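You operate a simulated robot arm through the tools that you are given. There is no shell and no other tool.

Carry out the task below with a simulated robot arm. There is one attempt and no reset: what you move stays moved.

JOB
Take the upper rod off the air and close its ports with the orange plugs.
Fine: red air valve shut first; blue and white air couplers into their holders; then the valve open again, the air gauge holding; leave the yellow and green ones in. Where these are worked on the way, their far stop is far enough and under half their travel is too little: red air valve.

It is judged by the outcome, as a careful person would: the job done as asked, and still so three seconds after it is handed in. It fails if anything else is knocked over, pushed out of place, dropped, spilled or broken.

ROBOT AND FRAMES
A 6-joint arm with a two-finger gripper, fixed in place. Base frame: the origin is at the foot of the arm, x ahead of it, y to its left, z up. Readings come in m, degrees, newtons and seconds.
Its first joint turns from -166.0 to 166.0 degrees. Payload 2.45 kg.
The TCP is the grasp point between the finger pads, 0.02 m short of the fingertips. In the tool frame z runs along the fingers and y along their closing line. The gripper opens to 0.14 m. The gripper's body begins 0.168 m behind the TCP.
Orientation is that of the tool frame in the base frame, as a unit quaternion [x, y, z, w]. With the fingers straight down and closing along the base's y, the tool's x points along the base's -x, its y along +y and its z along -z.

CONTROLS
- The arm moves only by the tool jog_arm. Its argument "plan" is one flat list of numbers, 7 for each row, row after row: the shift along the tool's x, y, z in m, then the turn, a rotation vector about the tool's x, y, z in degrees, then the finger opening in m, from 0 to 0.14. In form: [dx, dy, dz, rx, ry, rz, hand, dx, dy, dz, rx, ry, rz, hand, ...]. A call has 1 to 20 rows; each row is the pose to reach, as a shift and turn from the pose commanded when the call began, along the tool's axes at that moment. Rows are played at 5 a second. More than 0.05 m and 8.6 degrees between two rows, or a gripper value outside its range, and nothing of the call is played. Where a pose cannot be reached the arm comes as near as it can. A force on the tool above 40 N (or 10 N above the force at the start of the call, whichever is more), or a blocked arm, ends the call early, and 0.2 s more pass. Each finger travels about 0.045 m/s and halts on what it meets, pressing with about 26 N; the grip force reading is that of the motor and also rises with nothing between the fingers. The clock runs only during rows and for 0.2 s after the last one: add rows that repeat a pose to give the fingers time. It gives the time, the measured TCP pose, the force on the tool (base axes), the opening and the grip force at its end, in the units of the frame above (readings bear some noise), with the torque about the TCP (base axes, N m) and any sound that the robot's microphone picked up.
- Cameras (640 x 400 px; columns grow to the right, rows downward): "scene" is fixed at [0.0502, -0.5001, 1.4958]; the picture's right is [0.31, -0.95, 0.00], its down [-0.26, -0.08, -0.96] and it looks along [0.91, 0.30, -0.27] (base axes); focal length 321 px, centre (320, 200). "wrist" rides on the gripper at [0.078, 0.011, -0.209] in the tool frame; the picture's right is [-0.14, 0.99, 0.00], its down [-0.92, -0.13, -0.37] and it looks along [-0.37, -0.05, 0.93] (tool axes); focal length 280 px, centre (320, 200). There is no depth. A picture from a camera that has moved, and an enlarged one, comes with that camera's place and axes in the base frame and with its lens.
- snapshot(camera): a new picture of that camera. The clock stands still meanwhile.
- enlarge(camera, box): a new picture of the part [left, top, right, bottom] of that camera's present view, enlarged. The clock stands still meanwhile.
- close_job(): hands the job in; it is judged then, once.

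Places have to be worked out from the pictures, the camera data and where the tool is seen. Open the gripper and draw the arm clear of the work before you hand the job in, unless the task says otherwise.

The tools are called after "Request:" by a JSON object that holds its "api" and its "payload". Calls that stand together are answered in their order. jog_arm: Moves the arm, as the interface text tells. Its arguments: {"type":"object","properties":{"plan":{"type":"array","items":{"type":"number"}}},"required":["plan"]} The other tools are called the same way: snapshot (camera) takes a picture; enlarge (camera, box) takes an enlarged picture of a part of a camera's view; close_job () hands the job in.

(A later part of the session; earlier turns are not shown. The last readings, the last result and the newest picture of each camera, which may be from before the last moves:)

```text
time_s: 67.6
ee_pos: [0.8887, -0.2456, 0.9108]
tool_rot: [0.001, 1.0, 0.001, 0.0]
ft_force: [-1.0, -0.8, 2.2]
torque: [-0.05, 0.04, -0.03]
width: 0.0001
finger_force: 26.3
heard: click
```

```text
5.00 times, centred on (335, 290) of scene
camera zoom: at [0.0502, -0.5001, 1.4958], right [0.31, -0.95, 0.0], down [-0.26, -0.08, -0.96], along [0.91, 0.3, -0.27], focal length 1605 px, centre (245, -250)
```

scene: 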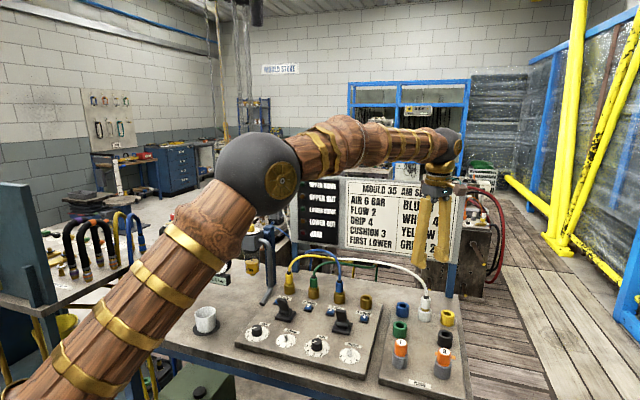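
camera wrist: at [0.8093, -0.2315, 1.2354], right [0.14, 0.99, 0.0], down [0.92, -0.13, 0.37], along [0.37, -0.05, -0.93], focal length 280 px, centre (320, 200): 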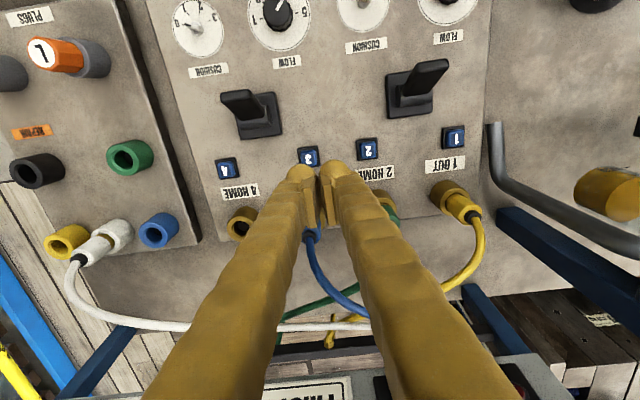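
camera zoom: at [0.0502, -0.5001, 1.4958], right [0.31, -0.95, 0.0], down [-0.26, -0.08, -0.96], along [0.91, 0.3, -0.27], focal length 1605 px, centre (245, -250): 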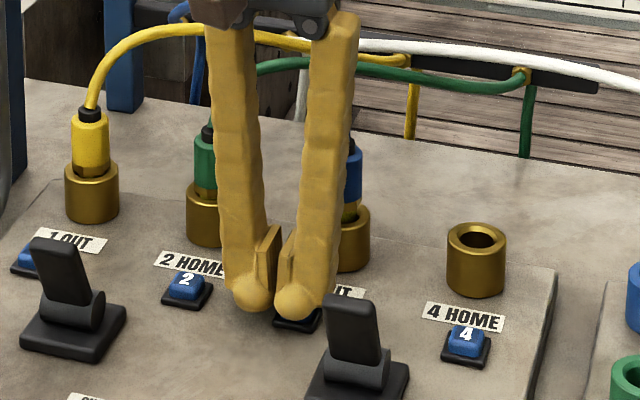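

Click heard. I rise, turn -45° and go over the blue coupler to check that it popped up.

Request:
{"api": "jog_arm", "payload": {"plan": [0, 0, -0.04, 0, 0, 0, 0.0, 0, 0, -0.085, 0, 0, 0, 0.0, 0, 0, -0.13, 0, 0, 0, 0.02, 0, 0, -0.17, 0, 0, 0, 0.04, -0.013, -0.0032, -0.19, 0, 0, -7.5, 0.06, -0.026, -0.0064, -0.19, 0, 0, -15, 0.06, -0.039, -0.0096, -0.19, 0, 0, -22.5, 0.06, -0.052, -0.0128, -0.19, 0, 0, -30, 0.06, -0.065, -0.016, -0.19, 0, 0, -37.5, 0.06, -0.0768, -0.019, -0.19, 0, 0, -45, 0.06, -0.0768, -0.019, -0.19, 0, 0, -45, 0.06]}}

Request:
{"api": "enlarge", "payload": {"camera": "wrist", "box": [260, 110, 380, 230]}}

Request:
{"api": "enlarge", "payload": {"camera": "scene", "box": [290, 230, 390, 330]}}

```text
time_s: 70.0
ee_pos: [0.9659, -0.2634, 1.1007]
tool_rot: [-0.383, 0.924, 0.0, 0.0]
ft_force: [0.3, 0.9, -0.4]
torque: [0.04, 0.0, 0.03]
width: 0.06
finger_force: 0.0
```

```text
3.33 times, centred on (320, 170) of wrist
camera zoom: at [0.9026, -0.3111, 1.3112], right [-0.6, 0.8, 0.0], down [0.74, 0.56, 0.37], along [0.29, 0.22, -0.93], focal length 935 px, centre (320, 300)
```

zoom: 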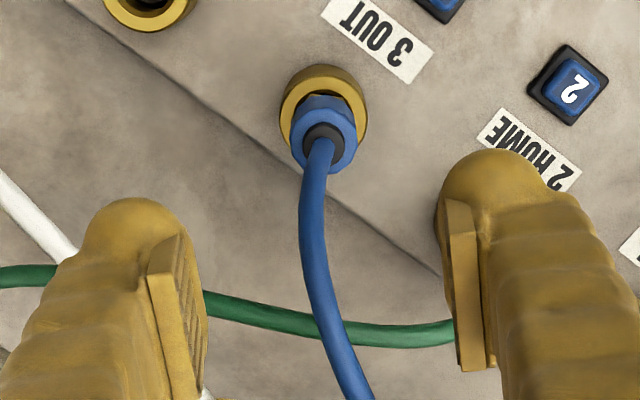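

```text
4.00 times, centred on (340, 280) of scene
camera zoom: at [0.0502, -0.5001, 1.4958], right [0.31, -0.95, 0.0], down [-0.26, -0.08, -0.96], along [0.91, 0.3, -0.27], focal length 1284 px, centre (240, -120)
```

zoom: 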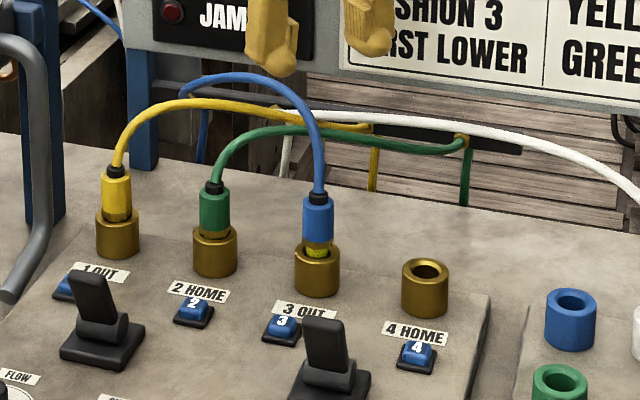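

Blue shows its yellow band too: unlatched. I check the centring more closely before descending.

Request:
{"api": "enlarge", "payload": {"camera": "wrist", "box": [295, 125, 345, 175]}}

```text
8.00 times, centred on (320, 150) of wrist
camera zoom: at [0.9026, -0.3111, 1.3112], right [-0.6, 0.8, 0.0], down [0.74, 0.56, 0.37], along [0.29, 0.22, -0.93], focal length 2243 px, centre (320, 600)
```

zoom: 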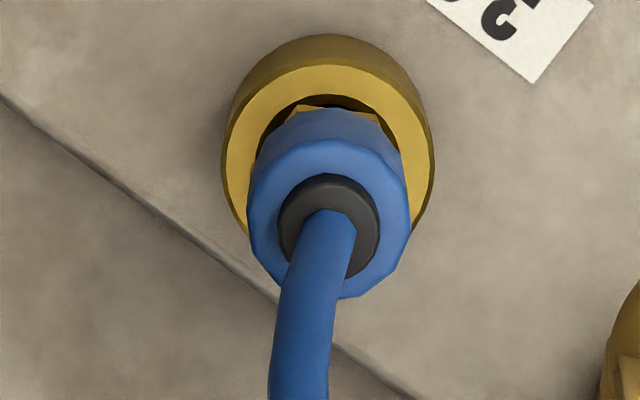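

The blue coupler is at about (0.962, -0.264). I correct 3 mm, descend to z≈0.948 and grip it.

Request:
{"api": "jog_arm", "payload": {"plan": [0.0028, 0.0014, 0.04, 0, 0, 0, 0.06, 0.0028, 0.0014, 0.08, 0, 0, 0, 0.06, 0.0028, 0.0014, 0.12, 0, 0, 0, 0.06, 0.0028, 0.0014, 0.14, 0, 0, 0, 0.06, 0.0028, 0.0014, 0.152, 0, 0, 0, 0.06, 0.0028, 0.0014, 0.152, 0, 0, 0, 0.04, 0.0028, 0.0014, 0.152, 0, 0, 0, 0.02, 0.0028, 0.0014, 0.152, 0, 0, 0, 0.0, 0.0028, 0.0014, 0.152, 0, 0, 0, 0.0, 0.0028, 0.0014, 0.152, 0, 0, 0, 0.0]}}

Request:
{"api": "enlarge", "payload": {"camera": "wrist", "box": [260, 110, 380, 230]}}

Request:
{"api": "enlarge", "payload": {"camera": "scene", "box": [290, 230, 390, 330]}}

```text
time_s: 72.2
ee_pos: [0.9622, -0.2643, 0.9499]
tool_rot: [-0.382, 0.924, 0.0, 0.0]
ft_force: [0.0, -0.2, -0.4]
torque: [0.0, 0.0, 0.03]
width: 0.0241
finger_force: 26.0
```

```text
3.33 times, centred on (320, 170) of wrist
camera zoom: at [0.899, -0.3109, 1.1592], right [-0.6, 0.8, 0.0], down [0.74, 0.56, 0.37], along [0.29, 0.22, -0.93], focal length 935 px, centre (320, 300)
```

zoom: 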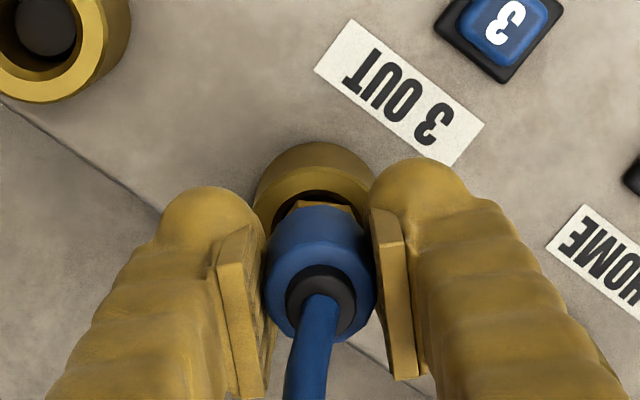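

```text
4.00 times, centred on (340, 280) of scene
camera zoom: at [0.0502, -0.5001, 1.4958], right [0.31, -0.95, 0.0], down [-0.26, -0.08, -0.96], along [0.91, 0.3, -0.27], focal length 1284 px, centre (240, -120)
```

zoom: 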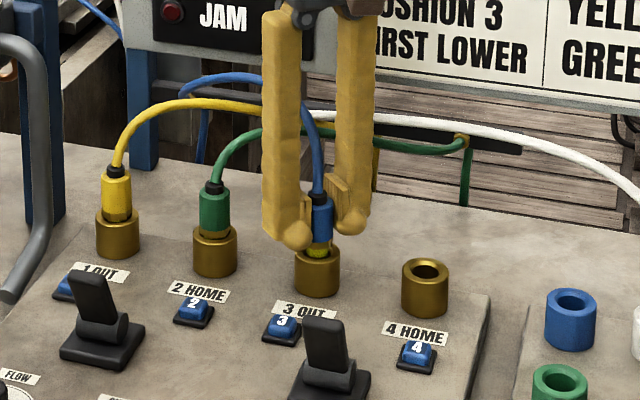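

Gripped without load. I lift it out and carry it over the blue holder at (0.955, -0.471).

Request:
{"api": "jog_arm", "payload": {"plan": [0, 0, -0.005, 0, 0, 0, 0.0, 0, 0, -0.015, 0, 0, 0, 0.0, 0, 0, -0.03, 0, 0, 0, 0.0, 0, 0, -0.065, 0, 0, 0, 0.0, 0, 0, -0.1, 0, 0, 0, 0.0, 0.0252, -0.0235, -0.1, 0, 0, 0, 0.0, 0.0504, -0.0471, -0.1, 0, 0, 0, 0.0, 0.0756, -0.0706, -0.1, 0, 0, 0, 0.0, 0.1007, -0.0942, -0.1, 0, 0, 0, 0.0, 0.1259, -0.1177, -0.1, 0, 0, 0, 0.0, 0.1511, -0.1413, -0.1, 0, 0, 0, 0.0, 0.1511, -0.1413, -0.1, 0, 0, 0, 0.0]}}

Request:
{"api": "snapshot", "payload": {"camera": "wrist"}}

Request:
{"api": "enlarge", "payload": {"camera": "wrist", "box": [280, 120, 360, 220]}}

Request:
{"api": "enlarge", "payload": {"camera": "scene", "box": [330, 220, 480, 340]}}

```text
time_s: 74.8
ee_pos: [0.9577, -0.4716, 1.0498]
tool_rot: [-0.382, 0.924, 0.001, 0.0]
ft_force: [0.5, -1.0, -0.8]
torque: [-0.04, -0.01, -0.06]
width: 0.024
finger_force: 26.7
```

```text
taken
camera wrist: at [0.8937, -0.5184, 1.2597], right [-0.6, 0.8, 0.0], down [0.74, 0.56, 0.37], along [0.29, 0.22, -0.93], focal length 280 px, centre (320, 200)
```

wrist: 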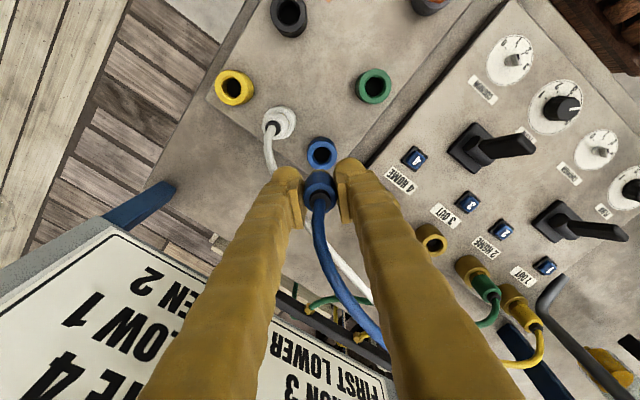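

```text
4.00 times, centred on (320, 170) of wrist
camera zoom: at [0.8937, -0.5184, 1.2597], right [-0.6, 0.8, 0.0], down [0.74, 0.56, 0.37], along [0.29, 0.22, -0.93], focal length 1122 px, centre (320, 320)
```

zoom: 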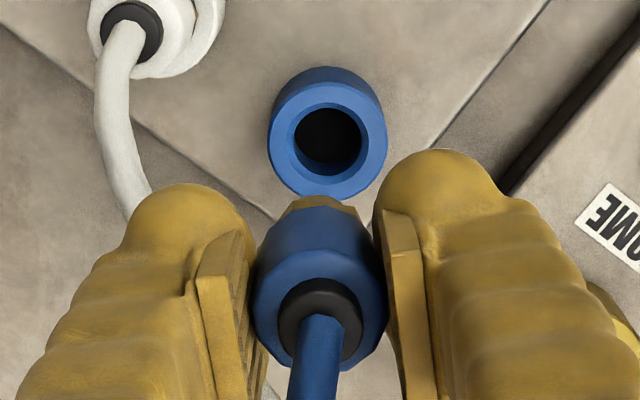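

```text
3.33 times, centred on (405, 280) of scene
camera zoom: at [0.0502, -0.5001, 1.4958], right [0.31, -0.95, 0.0], down [-0.26, -0.08, -0.96], along [0.91, 0.3, -0.27], focal length 1070 px, centre (37, -67)
```

zoom: 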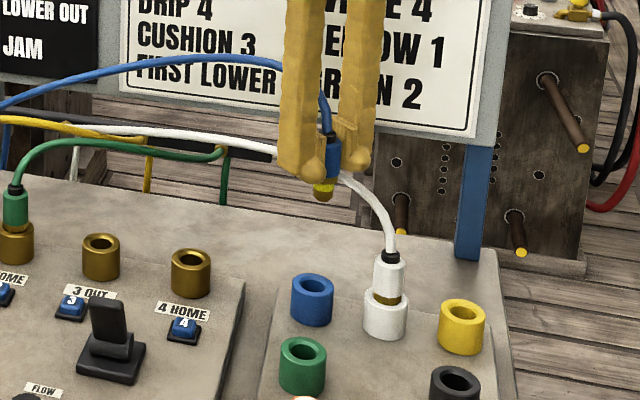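

Blue cup is about 2 mm to the +tool-y side. The right-hand finger would come down close over the white hose, so I turn the tool 30° clockwise to lessen the overlap, correct the 2 mm, and re-check.

Request:
{"api": "jog_arm", "payload": {"plan": [0, 0.0022, 0, 0, 0, 7.5, 0.0, 0, 0.0022, 0, 0, 0, 15, 0.0, 0, 0.0022, 0, 0, 0, 22.5, 0.0, 0, 0.0022, 0, 0, 0, 30, 0.0, 0, 0.0022, 0, 0, 0, 30, 0.0]}}

Request:
{"api": "enlarge", "payload": {"camera": "wrist", "box": [240, 110, 400, 240]}}

Request:
{"api": "enlarge", "payload": {"camera": "scene", "box": [380, 230, 460, 320]}}

```text
time_s: 76.0
ee_pos: [0.9532, -0.4691, 1.0485]
tool_rot: [-0.129, 0.992, 0.0, -0.001]
ft_force: [1.0, -0.4, -0.7]
torque: [-0.03, 0.02, 0.0]
width: 0.0239
finger_force: 26.2
```

```text
3.08 times, centred on (320, 175) of wrist
camera zoom: at [0.8752, -0.4783, 1.2591], right [-0.12, 0.99, 0.0], down [0.92, 0.11, 0.37], along [0.37, 0.04, -0.93], focal length 863 px, centre (320, 277)
```

zoom: 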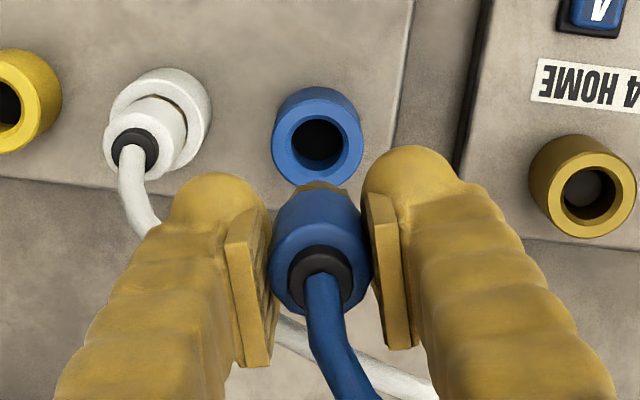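

```text
4.44 times, centred on (420, 275) of scene
camera zoom: at [0.0502, -0.5001, 1.4958], right [0.31, -0.95, 0.0], down [-0.26, -0.08, -0.96], along [0.91, 0.3, -0.27], focal length 1427 px, centre (-124, -133)
```

zoom: 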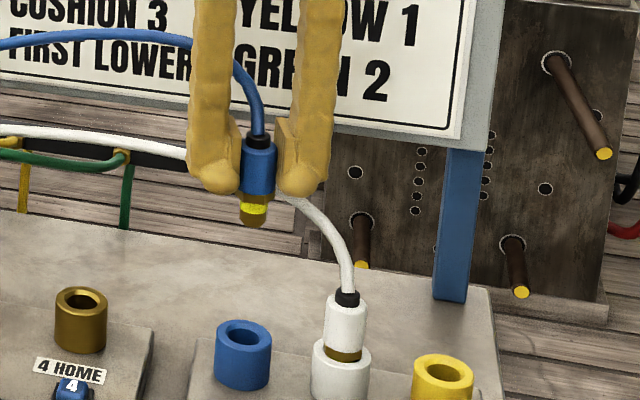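

Cup now within about 1 mm of the tool axis, and the white hose runs just behind the finger. I correct 1 mm and lower to the cup mouth.

Request:
{"api": "jog_arm", "payload": {"plan": [0, -0.001, 0.03, 0, 0, 0, 0.0, 0, -0.001, 0.06, 0, 0, 0, 0.0, 0, -0.001, 0.08, 0, 0, 0, 0.0, 0, -0.001, 0.09, 0, 0, 0, 0.0, 0, -0.001, 0.094, 0, 0, 0, 0.0, 0, -0.001, 0.094, 0, 0, 0, 0.0]}}

Request:
{"api": "enlarge", "payload": {"camera": "wrist", "box": [240, 110, 400, 240]}}

Request:
{"api": "enlarge", "payload": {"camera": "scene", "box": [380, 230, 460, 320]}}

```text
time_s: 77.4
ee_pos: [0.9543, -0.4706, 0.9547]
tool_rot: [-0.129, 0.992, -0.001, 0.0]
ft_force: [4.3, 1.4, -1.1]
torque: [0.05, -0.16, 0.0]
width: 0.024
finger_force: 26.1
```

```text
3.08 times, centred on (320, 175) of wrist
camera zoom: at [0.8756, -0.4797, 1.1651], right [-0.12, 0.99, 0.0], down [0.92, 0.11, 0.37], along [0.37, 0.05, -0.93], focal length 863 px, centre (320, 277)
```

zoom: 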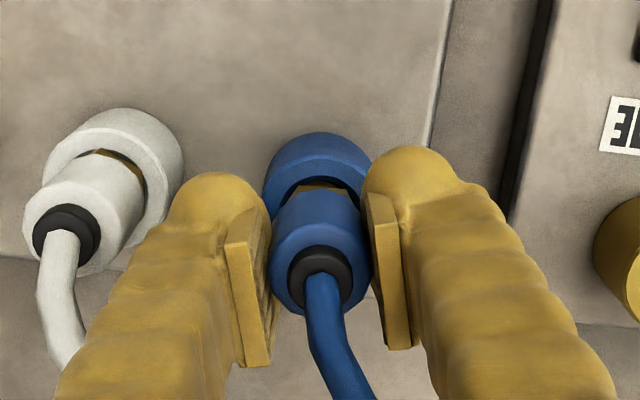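

```text
4.44 times, centred on (420, 275) of scene
camera zoom: at [0.0502, -0.5001, 1.4958], right [0.31, -0.95, 0.0], down [-0.26, -0.08, -0.96], along [0.91, 0.3, -0.27], focal length 1427 px, centre (-124, -133)
```

zoom: 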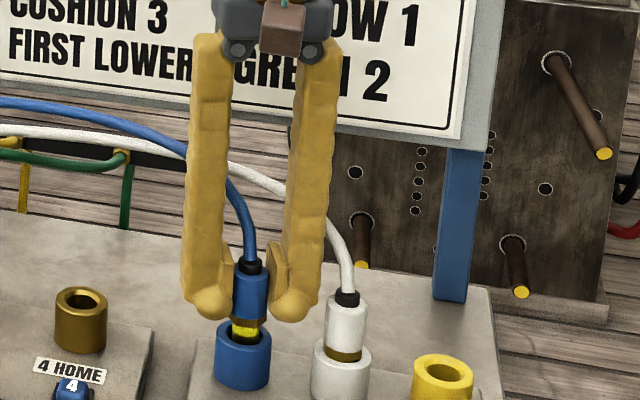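

A small +x load (4 N) shows the stem touching the cup's near side. I shift 1 mm in +x and ease further down.

Request:
{"api": "jog_arm", "payload": {"plan": [-0.001, -0.0003, 0.0, 0, 0, 0, 0.0, -0.001, -0.0003, 0.003, 0, 0, 0, 0.0, -0.001, -0.0003, 0.006, 0, 0, 0, 0.0, -0.001, -0.0003, 0.009, 0, 0, 0, 0.0, -0.001, -0.0003, 0.012, 0, 0, 0, 0.0, -0.001, -0.0003, 0.012, 0, 0, 0, 0.0]}}

Request:
{"api": "enlarge", "payload": {"camera": "scene", "box": [380, 230, 460, 320]}}

```text
time_s: 78.8
ee_pos: [0.9552, -0.4707, 0.9441]
tool_rot: [-0.13, 0.991, 0.001, 0.0]
ft_force: [0.8, -0.7, -1.3]
torque: [0.0, 0.0, 0.01]
width: 0.0243
finger_force: 26.4
```

```text
4.44 times, centred on (420, 275) of scene
camera zoom: at [0.0502, -0.5001, 1.4958], right [0.31, -0.95, 0.0], down [-0.26, -0.08, -0.96], along [0.91, 0.3, -0.27], focal length 1427 px, centre (-124, -133)
```

zoom: 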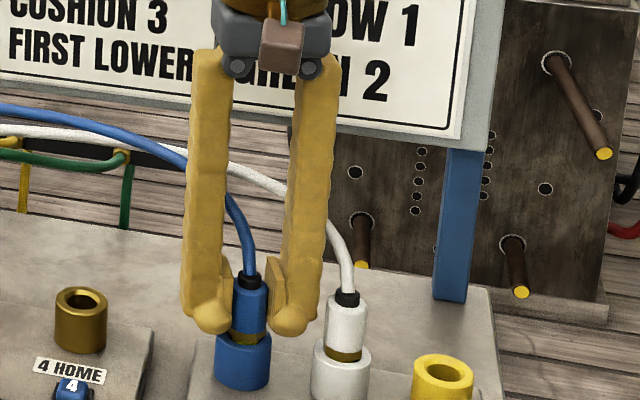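

Load gone and it is sliding in. I lower the last few millimetres until it seats.

Request:
{"api": "jog_arm", "payload": {"plan": [0, 0, 0.002, 0, 0, 0, 0.0, 0, 0, 0.004, 0, 0, 0, 0.0, 0, 0, 0.006, 0, 0, 0, 0.0, 0, 0, 0.006, 0, 0, 0, 0.0]}}

Request:
{"api": "enlarge", "payload": {"camera": "scene", "box": [380, 230, 460, 320]}}

```text
time_s: 79.8
ee_pos: [0.956, -0.4699, 0.938]
tool_rot: [-0.13, 0.991, 0.0, 0.001]
ft_force: [3.0, 0.9, 20.8]
torque: [0.01, -0.11, -0.03]
width: 0.0242
finger_force: 25.7
```

```text
4.44 times, centred on (420, 275) of scene
camera zoom: at [0.0502, -0.5001, 1.4958], right [0.31, -0.95, 0.0], down [-0.26, -0.08, -0.96], along [0.91, 0.3, -0.27], focal length 1427 px, centre (-124, -133)
```

zoom: 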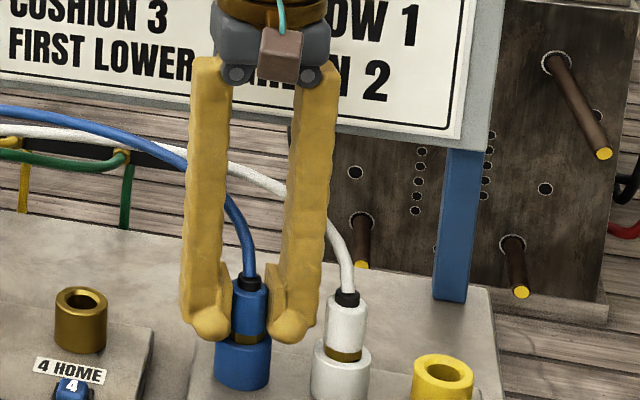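

Seated (21 N). I open only to 0.045 m to stay clear of the white coupler, and rise.

Request:
{"api": "jog_arm", "payload": {"plan": [0, 0, -0.001, 0, 0, 0, 0.0, 0, 0, -0.001, 0, 0, 0, 0.03, 0, 0, -0.001, 0, 0, 0, 0.045, 0, 0, -0.001, 0, 0, 0, 0.045, 0, 0, -0.03, 0, 0, 0, 0.045, 0, 0, -0.07, 0, 0, 0, 0.045, 0, 0, -0.11, 0, 0, 0, 0.045, 0, 0, -0.15, 0, 0, 0, 0.045, 0, 0, -0.17, 0, 0, 0, 0.06, 0, 0, -0.17, 0, 0, 0, 0.08]}}

Request:
{"api": "snapshot", "payload": {"camera": "wrist"}}

Request:
{"api": "enlarge", "payload": {"camera": "scene", "box": [330, 220, 480, 340]}}

```text
time_s: 82.0
ee_pos: [0.9549, -0.4709, 1.1088]
tool_rot: [-0.129, 0.992, 0.0, 0.001]
ft_force: [-1.2, 0.3, -0.3]
torque: [0.03, 0.01, -0.02]
width: 0.0799
finger_force: 0.0
```

```text
taken
camera wrist: at [0.8757, -0.4799, 1.3185], right [-0.12, 0.99, 0.0], down [0.92, 0.11, 0.37], along [0.37, 0.05, -0.93], focal length 280 px, centre (320, 200)
```

wrist: 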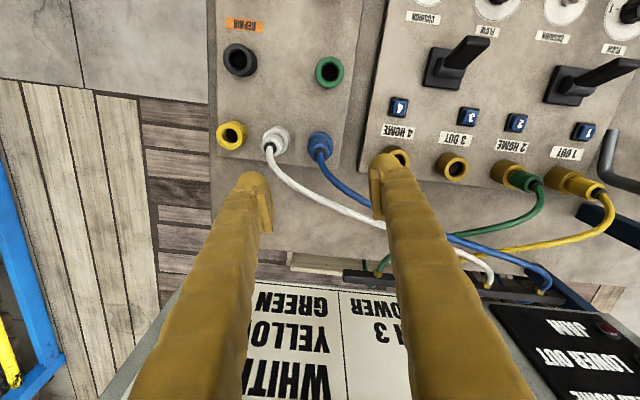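

```text
3.33 times, centred on (405, 280) of scene
camera zoom: at [0.0502, -0.5001, 1.4958], right [0.31, -0.95, 0.0], down [-0.26, -0.08, -0.96], along [0.91, 0.3, -0.27], focal length 1070 px, centre (37, -67)
```

zoom: 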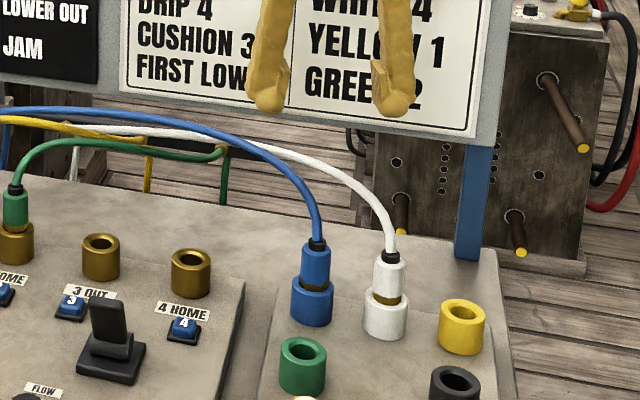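

Both couplers are in their holders. Now the plugs: L's top is at about (0.747, -0.480, 0.944), R's at (0.745, -0.580, 0.945). I move over the L plug with the closing line along y.

Request:
{"api": "jog_arm", "payload": {"plan": [0.0407, 0.0089, -0.005, 0, 0, 3, 0.07, 0.0814, 0.0178, -0.005, 0, 0, 6, 0.07, 0.122, 0.0267, -0.005, 0, 0, 9, 0.07, 0.1627, 0.0356, -0.005, 0, 0, 12, 0.07, 0.2034, 0.0445, -0.005, 0, 0, 15, 0.07, 0.2034, 0.0445, 0.03, 0, 0, 15, 0.07, 0.2034, 0.0445, 0.06, 0, 0, 15, 0.07, 0.2034, 0.0445, 0.06, 0, 0, 15, 0.07]}}

Request:
{"api": "snapshot", "payload": {"camera": "wrist"}}

Request:
{"api": "enlarge", "payload": {"camera": "wrist", "box": [240, 100, 400, 230]}}

Request:
{"api": "enlarge", "payload": {"camera": "scene", "box": [370, 260, 490, 390]}}

```text
time_s: 83.8
ee_pos: [0.7496, -0.4822, 1.0452]
tool_rot: [0.001, 1.0, 0.0, 0.0]
ft_force: [-1.2, 0.5, 0.0]
torque: [0.0, 0.06, -0.01]
width: 0.07
finger_force: 0.0
```

```text
taken
camera wrist: at [0.6699, -0.4701, 1.2567], right [0.14, 0.99, 0.0], down [0.92, -0.13, 0.37], along [0.37, -0.05, -0.93], focal length 280 px, centre (320, 200)
```

wrist: 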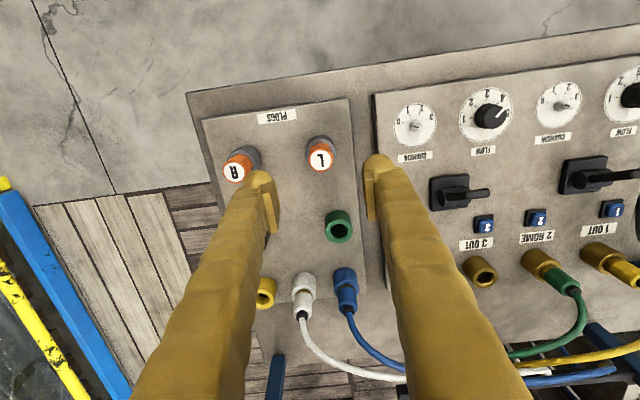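

```text
3.08 times, centred on (320, 165) of wrist
camera zoom: at [0.6699, -0.4701, 1.2567], right [0.14, 0.99, 0.0], down [0.92, -0.13, 0.37], along [0.37, -0.05, -0.93], focal length 863 px, centre (320, 308)
```

zoom: 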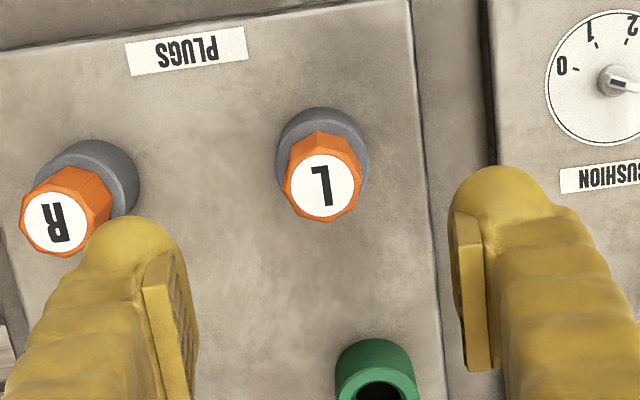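

```text
3.08 times, centred on (430, 325) of scene
camera zoom: at [0.0502, -0.5001, 1.4958], right [0.31, -0.95, 0.0], down [-0.26, -0.08, -0.96], along [0.91, 0.3, -0.27], focal length 988 px, centre (-18, -185)
```

zoom: 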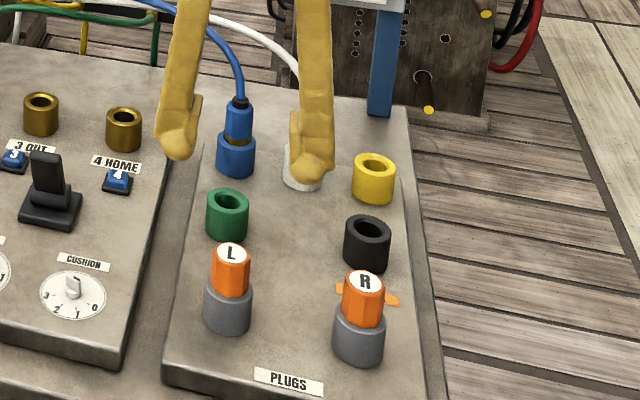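

The L plug is within about 3 mm of the axis. I correct that, descend to z≈0.934 and grip it.

Request:
{"api": "jog_arm", "payload": {"plan": [0.0027, 0.001, 0.04, 0, 0, 0, 0.06, 0.0027, 0.001, 0.08, 0, 0, 0, 0.06, 0.0027, 0.001, 0.1, 0, 0, 0, 0.06, 0.0027, 0.001, 0.111, 0, 0, 0, 0.06, 0.0027, 0.001, 0.111, 0, 0, 0, 0.06]}}

Request:
{"api": "enlarge", "payload": {"camera": "wrist", "box": [240, 100, 400, 230]}}

Request:
{"api": "enlarge", "payload": {"camera": "scene", "box": [370, 270, 470, 370]}}

```text
time_s: 85.0
ee_pos: [0.7445, -0.4796, 0.9374]
tool_rot: [0.001, 1.0, 0.0, 0.001]
ft_force: [-0.4, 0.1, 0.4]
torque: [0.0, 0.05, 0.02]
width: 0.0601
finger_force: 0.0
```

```text
3.08 times, centred on (320, 165) of wrist
camera zoom: at [0.6657, -0.468, 1.1467], right [0.14, 0.99, 0.0], down [0.92, -0.13, 0.37], along [0.37, -0.05, -0.93], focal length 863 px, centre (320, 308)
```

zoom: 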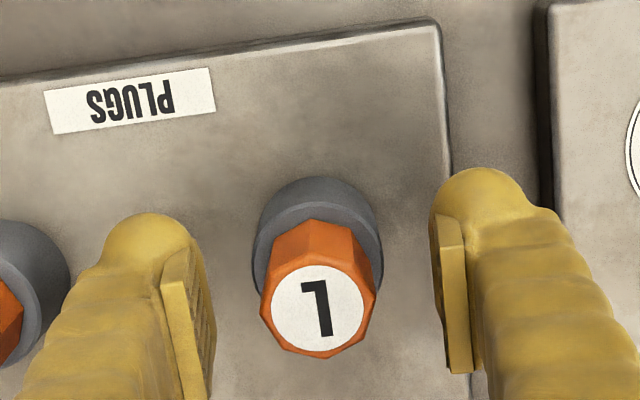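

```text
4.00 times, centred on (420, 320) of scene
camera zoom: at [0.0502, -0.5001, 1.4958], right [0.31, -0.95, 0.0], down [-0.26, -0.08, -0.96], along [0.91, 0.3, -0.27], focal length 1284 px, centre (-80, -280)
```

zoom: 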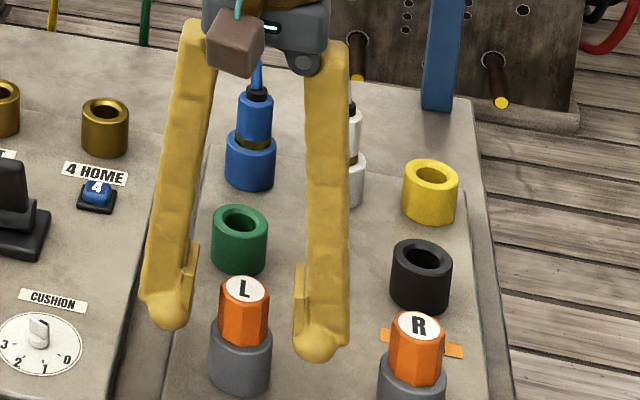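

Centred. I close on the plug.

Request:
{"api": "jog_arm", "payload": {"plan": [0, 0, 0.002, 0, 0, 0, 0.04, 0, 0, 0.002, 0, 0, 0, 0.02, 0, 0, 0.002, 0, 0, 0, 0.0, 0, 0, 0.002, 0, 0, 0, 0.0, 0, 0, 0.002, 0, 0, 0, 0.0]}}

Request:
{"api": "enlarge", "payload": {"camera": "wrist", "box": [240, 100, 400, 230]}}

```text
time_s: 86.2
ee_pos: [0.7454, -0.4787, 0.934]
tool_rot: [0.002, 1.0, 0.0, 0.001]
ft_force: [-0.4, -0.1, -0.1]
torque: [0.02, 0.0, 0.02]
width: 0.027
finger_force: 26.4
```

```text
3.08 times, centred on (320, 165) of wrist
camera zoom: at [0.6659, -0.468, 1.1444], right [0.14, 0.99, 0.0], down [0.92, -0.13, 0.37], along [0.37, -0.05, -0.93], focal length 863 px, centre (320, 308)
```

zoom: 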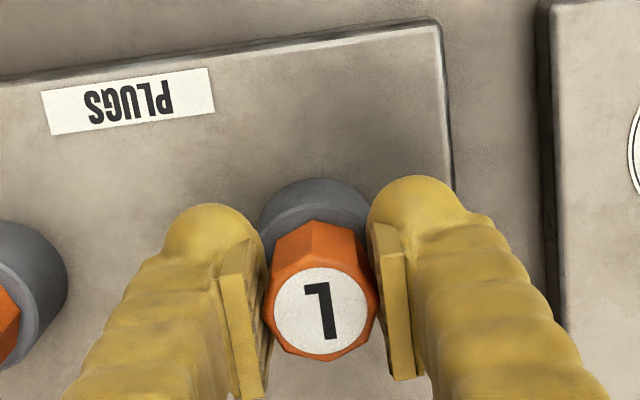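

Gripped at 27 mm. I lift it gently out of its grey holder.

Request:
{"api": "jog_arm", "payload": {"plan": [0, 0, -0.003, 0, 0, 0, 0.0, 0, 0, -0.007, 0, 0, 0, 0.0, 0, 0, -0.012, 0, 0, 0, 0.0, 0, 0, -0.02, 0, 0, 0, 0.0, 0, 0, -0.035, 0, 0, 0, 0.0, 0, 0, -0.05, 0, 0, 0, 0.0]}}

Request:
{"api": "enlarge", "payload": {"camera": "scene", "box": [370, 250, 470, 370]}}

```text
time_s: 87.6
ee_pos: [0.7436, -0.48, 0.9829]
tool_rot: [0.001, 1.0, 0.0, 0.0]
ft_force: [-0.7, 0.1, 0.4]
torque: [-0.02, -0.04, -0.01]
width: 0.0269
finger_force: 26.0
```

```text
3.33 times, centred on (420, 310) of scene
camera zoom: at [0.0502, -0.5001, 1.4958], right [0.31, -0.95, 0.0], down [-0.26, -0.08, -0.96], along [0.91, 0.3, -0.27], focal length 1070 px, centre (-13, -167)
```

zoom: 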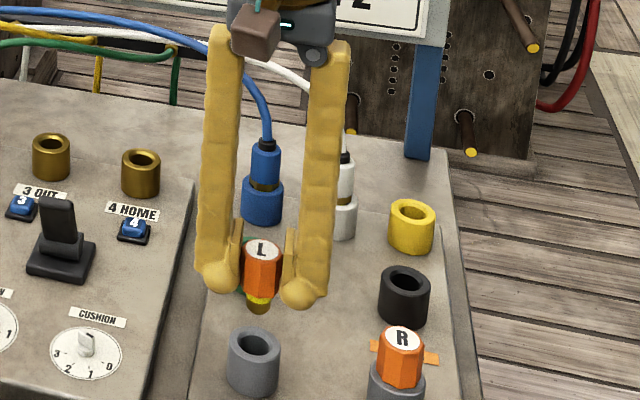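

The L plug is out: a brass stem under it, reaching about 44 mm below the TCP. I carry it diagonally, high, to above port 3 at (0.962, -0.264).

Request:
{"api": "jog_arm", "payload": {"plan": [0, 0, -0.04, 0, 0, 0, 0.0, 0, 0, -0.08, 0, 0, 0, 0.0, -0.0312, 0.0309, -0.1, 0, 0, 0, 0.0, -0.0624, 0.0617, -0.1, 0, 0, 0, 0.0, -0.0936, 0.0926, -0.1, 0, 0, 0, 0.0, -0.1248, 0.1234, -0.1, 0, 0, 0, 0.0, -0.156, 0.1543, -0.1, 0, 0, 0, 0.0, -0.1872, 0.1851, -0.1, 0, 0, 0, 0.0, -0.2184, 0.216, -0.1, 0, 0, 0, 0.0, -0.2184, 0.216, -0.08, 0, 0, 0, 0.0, -0.2184, 0.216, -0.08, 0, 0, 0, 0.0]}}

Request:
{"api": "snapshot", "payload": {"camera": "wrist"}}

Request:
{"api": "enlarge", "payload": {"camera": "wrist", "box": [270, 110, 370, 220]}}

Request:
{"api": "enlarge", "payload": {"camera": "scene", "box": [290, 220, 410, 330]}}

```text
time_s: 90.0
ee_pos: [0.9647, -0.2643, 1.066]
tool_rot: [0.001, 1.0, 0.0, 0.0]
ft_force: [0.3, 0.7, 0.4]
torque: [0.02, 0.01, 0.01]
width: 0.0268
finger_force: 26.4
```

```text
taken
camera wrist: at [0.8861, -0.2524, 1.2759], right [0.14, 0.99, 0.0], down [0.92, -0.13, 0.37], along [0.37, -0.05, -0.93], focal length 280 px, centre (320, 200)
```

wrist: 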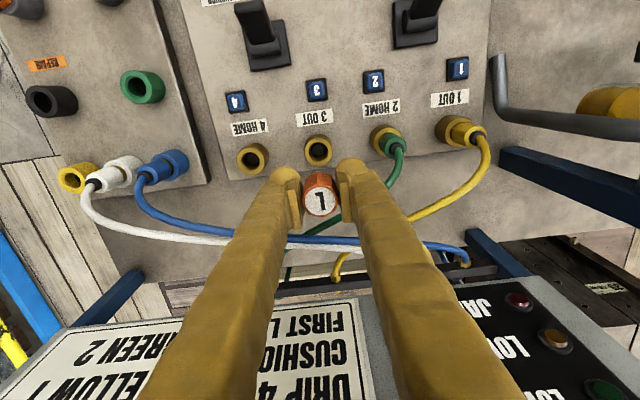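

```text
3.64 times, centred on (320, 165) of wrist
camera zoom: at [0.8861, -0.2524, 1.2759], right [0.14, 0.99, 0.0], down [0.92, -0.13, 0.37], along [0.37, -0.05, -0.93], focal length 1020 px, centre (320, 327)
```

zoom: 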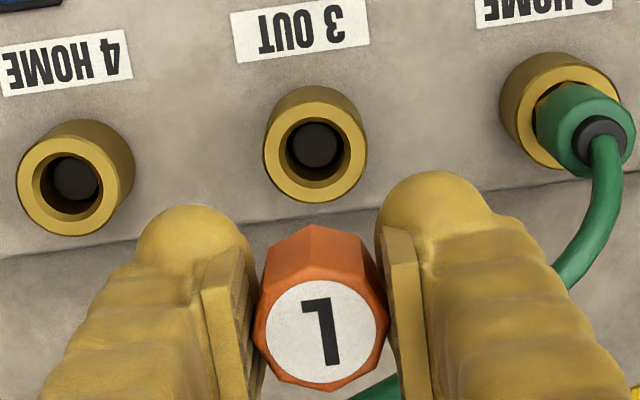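

```text
3.64 times, centred on (350, 275) of scene
camera zoom: at [0.0502, -0.5001, 1.4958], right [0.31, -0.95, 0.0], down [-0.26, -0.08, -0.96], along [0.91, 0.3, -0.27], focal length 1167 px, centre (211, -73)
```

zoom: 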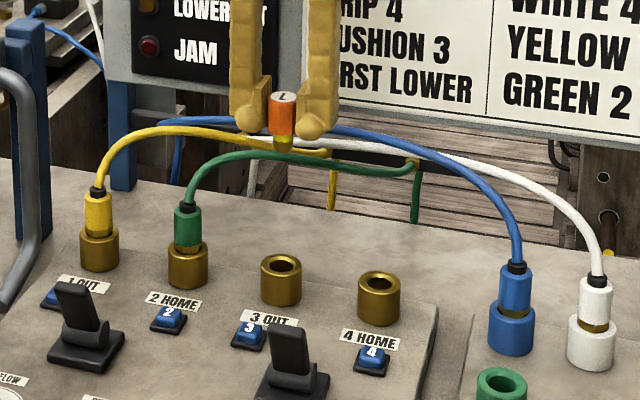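

Port 3 lies about (-2, -1.5) mm from the tool axis while the plug sits about +2 mm in x within the grip. I shift by (-4.3, -1.3) mm and lower to just above the socket.

Request:
{"api": "jog_arm", "payload": {"plan": [0.0043, -0.0013, 0.02, 0, 0, 0, 0.0, 0.0043, -0.0013, 0.06, 0, 0, 0, 0.0, 0.0043, -0.0013, 0.09, 0, 0, 0, 0.0, 0.0043, -0.0013, 0.102, 0, 0, 0, 0.0, 0.0043, -0.0013, 0.102, 0, 0, 0, 0.0]}}

Request:
{"api": "enlarge", "payload": {"camera": "wrist", "box": [270, 120, 370, 230]}}

Request:
{"api": "enlarge", "payload": {"camera": "scene", "box": [320, 250, 380, 310]}}

```text
time_s: 91.2
ee_pos: [0.9603, -0.2646, 0.963]
tool_rot: [0.001, 1.0, 0.0, 0.0]
ft_force: [-0.5, -0.2, -1.6]
torque: [-0.01, 0.01, -0.02]
width: 0.0272
finger_force: 25.9
```

```text
3.64 times, centred on (320, 175) of wrist
camera zoom: at [0.8809, -0.2543, 1.1724], right [0.14, 0.99, 0.0], down [0.92, -0.13, 0.37], along [0.37, -0.05, -0.93], focal length 1020 px, centre (320, 291)
```

zoom: 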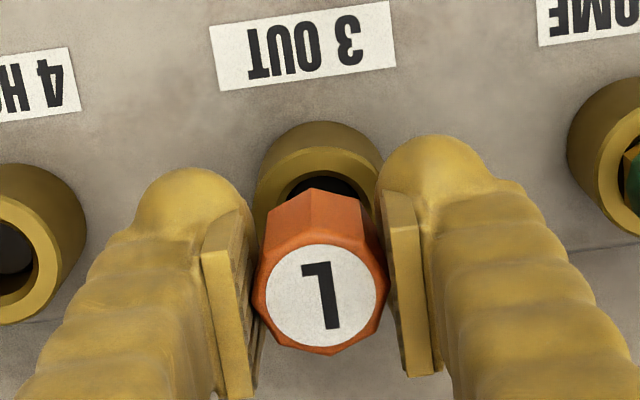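

```text
6.67 times, centred on (350, 280) of scene
camera zoom: at [0.0502, -0.5001, 1.4958], right [0.31, -0.95, 0.0], down [-0.26, -0.08, -0.96], along [0.91, 0.3, -0.27], focal length 2140 px, centre (120, -333)
```

zoom: 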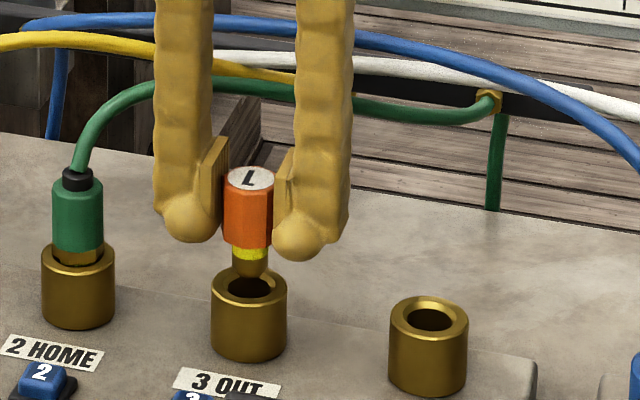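

The stem is centred over the socket mouth. I lower it in small steps, watching the force.

Request:
{"api": "jog_arm", "payload": {"plan": [0, 0, 0.003, 0, 0, 0, 0.0, 0, 0, 0.006, 0, 0, 0, 0.0, 0, 0, 0.009, 0, 0, 0, 0.0, 0, 0, 0.012, 0, 0, 0, 0.0, 0, 0, 0.012, 0, 0, 0, 0.0]}}

Request:
{"api": "enlarge", "payload": {"camera": "scene", "box": [320, 250, 380, 310]}}

```text
time_s: 92.4
ee_pos: [0.9592, -0.2655, 0.9507]
tool_rot: [0.001, 1.0, 0.0, 0.0]
ft_force: [9.1, -0.7, 9.3]
torque: [-0.03, -0.21, 0.01]
width: 0.027
finger_force: 26.1
```

```text
6.67 times, centred on (350, 280) of scene
camera zoom: at [0.0502, -0.5001, 1.4958], right [0.31, -0.95, 0.0], down [-0.26, -0.08, -0.96], along [0.91, 0.3, -0.27], focal length 2140 px, centre (120, -333)
```

zoom: 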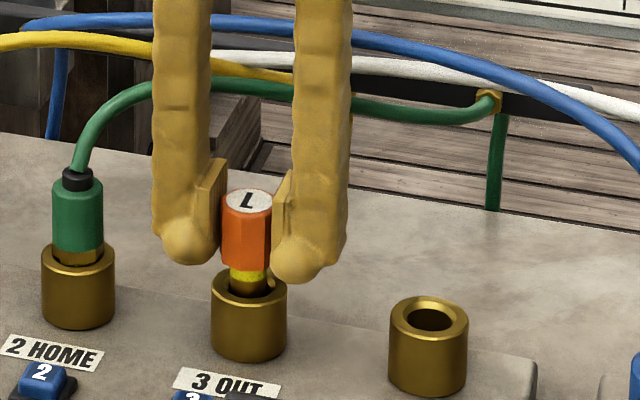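

Contact on the near (-x) side of the chamfer: I shift 1.5 mm in +x and continue.

Request:
{"api": "jog_arm", "payload": {"plan": [-0.001, 0, -0.001, 0, 0, 0, 0.0, -0.0018, 0, -0.001, 0, 0, 0, 0.0, -0.0018, 0, 0.002, 0, 0, 0, 0.0, -0.0018, 0, 0.004, 0, 0, 0, 0.0, -0.0018, 0, 0.004, 0, 0, 0, 0.0]}}

```text
time_s: 93.6
ee_pos: [0.9608, -0.2659, 0.9461]
tool_rot: [0.001, 1.0, 0.0, 0.001]
ft_force: [1.0, -0.3, -1.4]
torque: [0.01, 0.02, 0.01]
width: 0.0268
finger_force: 25.9
```

Free again and going in. I press it on down until it latches.

Request:
{"api": "jog_arm", "payload": {"plan": [0, 0, 0.002, 0, 0, 0, 0.0, 0, 0, 0.004, 0, 0, 0, 0.0, 0, 0, 0.006, 0, 0, 0, 0.0, 0, 0, 0.008, 0, 0, 0, 0.0, 0, 0, 0.008, 0, 0, 0, 0.0]}}

Request:
{"api": "enlarge", "payload": {"camera": "scene", "box": [320, 250, 380, 310]}}

```text
time_s: 94.8
ee_pos: [0.9606, -0.2645, 0.9382]
tool_rot: [0.001, 1.0, 0.001, 0.0]
ft_force: [-0.1, -1.7, 3.4]
torque: [-0.05, 0.02, -0.03]
width: 0.027
finger_force: 26.4
```

```text
6.67 times, centred on (350, 280) of scene
camera zoom: at [0.0502, -0.5001, 1.4958], right [0.31, -0.95, 0.0], down [-0.26, -0.08, -0.96], along [0.91, 0.3, -0.27], focal length 2140 px, centre (120, -333)
```

zoom: 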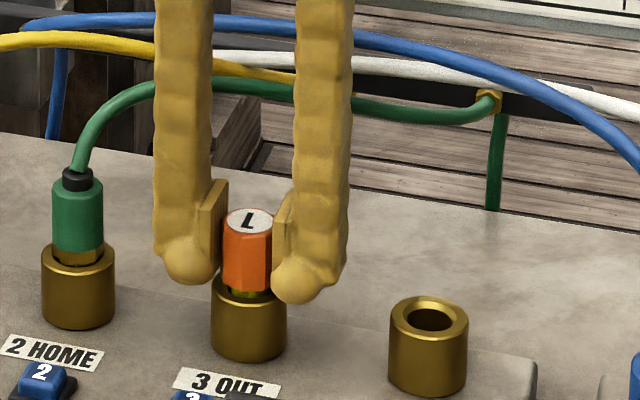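

Nearly in, with a sliver of yellow still showing. I push a few millimetres more, keeping the fingertips off the socket rim.

Request:
{"api": "jog_arm", "payload": {"plan": [0, 0, 0.001, 0, 0, 0, 0.0, 0, 0, 0.002, 0, 0, 0, 0.0, 0, 0, 0.003, 0, 0, 0, 0.0, 0, 0, 0.004, 0, 0, 0, 0.0, 0, 0, 0.004, 0, 0, 0, 0.0]}}

Request:
{"api": "enlarge", "payload": {"camera": "scene", "box": [320, 250, 380, 310]}}

```text
time_s: 96.0
ee_pos: [0.9626, -0.2654, 0.935]
tool_rot: [0.001, 1.0, 0.0, 0.0]
ft_force: [1.3, -0.9, 21.6]
torque: [-0.01, -0.06, 0.01]
width: 0.0269
finger_force: 25.8
```

```text
6.67 times, centred on (350, 280) of scene
camera zoom: at [0.0502, -0.5001, 1.4958], right [0.31, -0.95, 0.0], down [-0.26, -0.08, -0.96], along [0.91, 0.3, -0.27], focal length 2140 px, centre (120, -333)
```

zoom: 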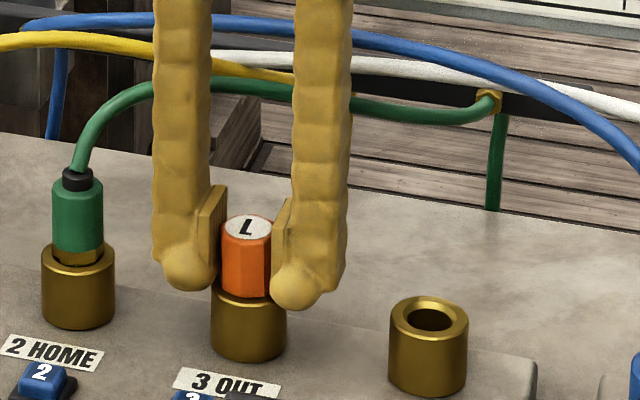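

The plug moved down another 4 mm and the yellow is hidden; pushing force 21 N, no click heard. I test the latch with a light upward tug.

Request:
{"api": "jog_arm", "payload": {"plan": [0, 0, -0.002, 0, 0, 0, 0.0, 0, 0, -0.004, 0, 0, 0, 0.0, 0, 0, -0.005, 0, 0, 0, 0.0]}}

Request:
{"api": "enlarge", "payload": {"camera": "scene", "box": [320, 250, 380, 310]}}

```text
time_s: 96.8
ee_pos: [0.9583, -0.2653, 0.9382]
tool_rot: [0.0, 1.0, 0.0, -0.002]
ft_force: [-0.5, -1.9, -20.7]
torque: [-0.04, 0.1, 0.02]
width: 0.0276
finger_force: 25.4
```

```text
6.67 times, centred on (350, 280) of scene
camera zoom: at [0.0502, -0.5001, 1.4958], right [0.31, -0.95, 0.0], down [-0.26, -0.08, -0.96], along [0.91, 0.3, -0.27], focal length 2140 px, centre (120, -333)
```

zoom: 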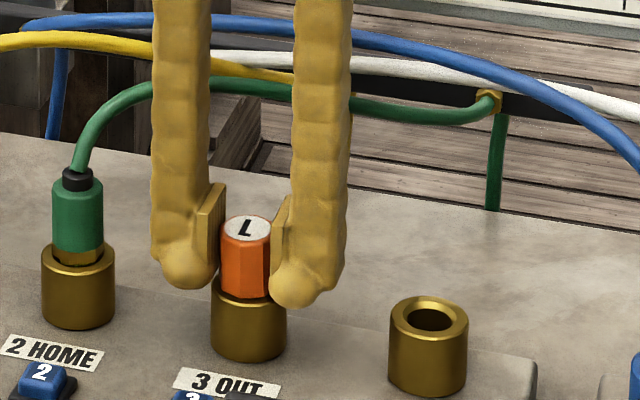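

Latched: it holds against 21 N. I open, rise and go across to the R plug.

Request:
{"api": "jog_arm", "payload": {"plan": [0, 0, 0, 0, 0, 0, 0.035, 0, 0, 0, 0, 0, 0, 0.05, 0, 0, -0.03, 0, 0, 0, 0.05, 0, 0, -0.07, 0, 0, 0, 0.05, 0, 0, -0.11, 0, 0, 0, 0.06, 0, 0, -0.15, 0, 0, 0, 0.07, 0.024, -0.035, -0.165, 0, 0, 0, 0.07, 0.048, -0.07, -0.165, 0, 0, 0, 0.07, 0.072, -0.105, -0.165, 0, 0, 0, 0.07, 0.096, -0.14, -0.165, 0, 0, 0, 0.07, 0.12, -0.175, -0.165, 0, 0, 0, 0.07, 0.144, -0.21, -0.165, 0, 0, 0, 0.07, 0.168, -0.245, -0.165, 0, 0, 0, 0.07, 0.192, -0.28, -0.165, 0, 0, 0, 0.07, 0.2145, -0.315, -0.165, 0, 0, 0, 0.07, 0.2145, -0.315, -0.13, 0, 0, 0, 0.07, 0.2145, -0.315, -0.11, 0, 0, 0, 0.07, 0.2145, -0.315, -0.11, 0, 0, 0, 0.07]}}

Request:
{"api": "snapshot", "payload": {"camera": "wrist"}}

Request:
{"api": "enlarge", "payload": {"camera": "wrist", "box": [240, 100, 400, 230]}}

Request:
{"api": "enlarge", "payload": {"camera": "scene", "box": [280, 250, 440, 350]}}

```text
time_s: 100.6
ee_pos: [0.7456, -0.5796, 1.0488]
tool_rot: [0.002, 1.0, 0.0, 0.0]
ft_force: [-0.1, -0.4, 0.0]
torque: [0.01, -0.01, -0.01]
width: 0.0699
finger_force: 0.0
```

```text
taken
camera wrist: at [0.6663, -0.5679, 1.2591], right [0.14, 0.99, 0.0], down [0.92, -0.13, 0.37], along [0.37, -0.05, -0.93], focal length 280 px, centre (320, 200)
```

wrist: 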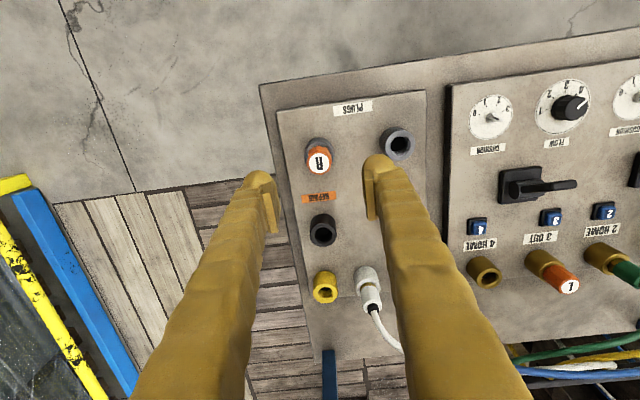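

```text
3.08 times, centred on (320, 165) of wrist
camera zoom: at [0.6663, -0.5679, 1.2591], right [0.14, 0.99, 0.0], down [0.92, -0.13, 0.37], along [0.37, -0.05, -0.93], focal length 863 px, centre (320, 308)
```

zoom: 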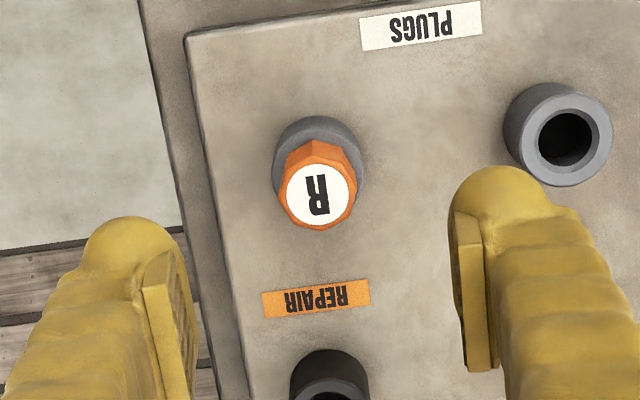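

```text
4.00 times, centred on (360, 300) of scene
camera zoom: at [0.0502, -0.5001, 1.4958], right [0.31, -0.95, 0.0], down [-0.26, -0.08, -0.96], along [0.91, 0.3, -0.27], focal length 1284 px, centre (160, -200)
```

zoom: 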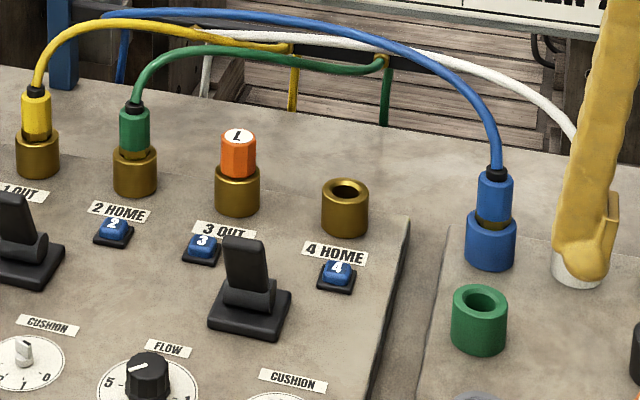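

L sits flush in port 3. R is right on the tool axis; I descend to z≈0.938 and grip it.

Request:
{"api": "jog_arm", "payload": {"plan": [0, 0, 0.04, 0, 0, 0, 0.06, 0, 0, 0.08, 0, 0, 0, 0.06, 0, 0, 0.1, 0, 0, 0, 0.06, 0, 0, 0.111, 0, 0, 0, 0.06, 0, 0, 0.111, 0, 0, 0, 0.04, 0, 0, 0.111, 0, 0, 0, 0.02, 0, 0, 0.111, 0, 0, 0, 0.0, 0, 0, 0.111, 0, 0, 0, 0.0, 0, 0, 0.111, 0, 0, 0, 0.0]}}

Request:
{"api": "enlarge", "payload": {"camera": "wrist", "box": [240, 100, 400, 230]}}

```text
time_s: 102.6
ee_pos: [0.7456, -0.5798, 0.9383]
tool_rot: [0.001, 1.0, 0.0, 0.001]
ft_force: [0.5, 0.7, -0.3]
torque: [-0.03, -0.04, 0.01]
width: 0.0271
finger_force: 25.5
```

```text
3.08 times, centred on (320, 165) of wrist
camera zoom: at [0.667, -0.5687, 1.1482], right [0.14, 0.99, 0.0], down [0.92, -0.13, 0.37], along [0.37, -0.05, -0.93], focal length 863 px, centre (320, 308)
```

zoom: 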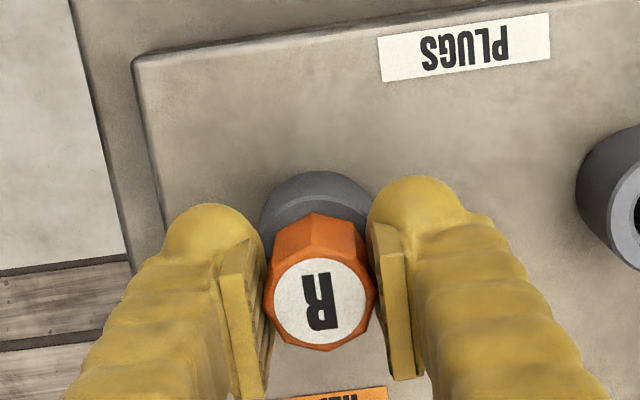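

Gripped and centred. I lift it out and carry it around in front of the couplers to above port 4 at (0.962, -0.355).

Request:
{"api": "jog_arm", "payload": {"plan": [0, 0, -0.005, 0, 0, 0, 0.0, 0, 0, -0.015, 0, 0, 0, 0.0, 0, 0, -0.04, 0, 0, 0, 0.0, 0, 0, -0.08, 0, 0, 0, 0.0, 0, 0, -0.12, 0, 0, 0, 0.0, 0, 0, -0.15, 0, 0, 0, 0.0, -0.015, 0.045, -0.15, 0, 0, 0, 0.0, -0.03, 0.09, -0.15, 0, 0, 0, 0.0, -0.045, 0.135, -0.15, 0, 0, 0, 0.0, -0.06, 0.18, -0.15, 0, 0, 0, 0.0, -0.0744, 0.225, -0.15, 0, 0, 0, 0.0, -0.11, 0.225, -0.15, 0, 0, 0, 0.0, -0.145, 0.225, -0.15, 0, 0, 0, 0.0, -0.18, 0.225, -0.14, 0, 0, 0, 0.0, -0.2161, 0.225, -0.13, 0, 0, 0, 0.0, -0.2161, 0.225, -0.13, 0, 0, 0, 0.0]}}

Request:
{"api": "enlarge", "payload": {"camera": "wrist", "box": [270, 110, 370, 220]}}

Request:
{"api": "enlarge", "payload": {"camera": "scene", "box": [310, 220, 430, 330]}}

```text
time_s: 106.0
ee_pos: [0.9641, -0.3523, 1.0687]
tool_rot: [0.001, 1.0, -0.001, 0.0]
ft_force: [0.5, 0.6, -1.0]
torque: [-0.01, 0.0, 0.03]
width: 0.0271
finger_force: 25.7
```

```text
3.64 times, centred on (320, 165) of wrist
camera zoom: at [0.8853, -0.3425, 1.2778], right [0.14, 0.99, 0.0], down [0.92, -0.13, 0.37], along [0.37, -0.05, -0.93], focal length 1020 px, centre (320, 327)
```

zoom: 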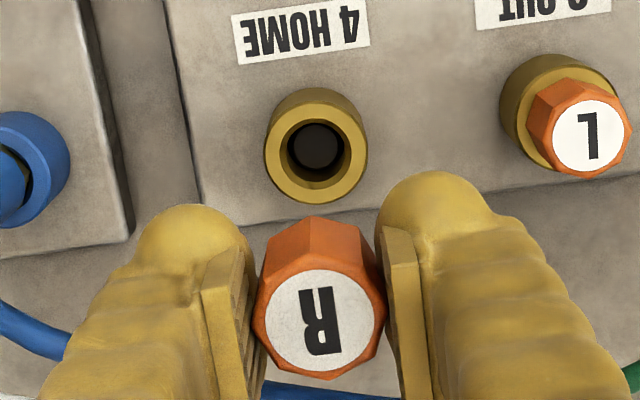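

```text
3.64 times, centred on (370, 275) of scene
camera zoom: at [0.0502, -0.5001, 1.4958], right [0.31, -0.95, 0.0], down [-0.26, -0.08, -0.96], along [0.91, 0.3, -0.27], focal length 1167 px, centre (138, -73)
```

zoom: 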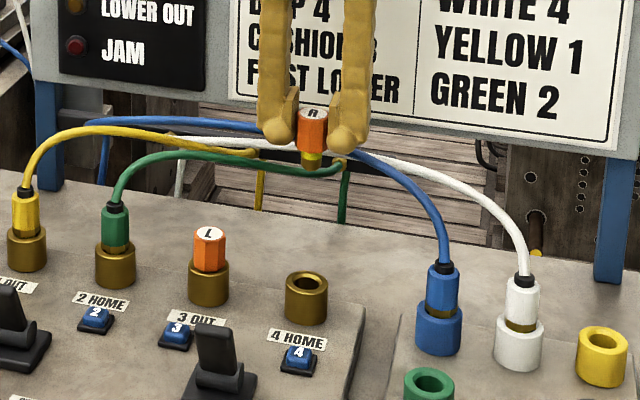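

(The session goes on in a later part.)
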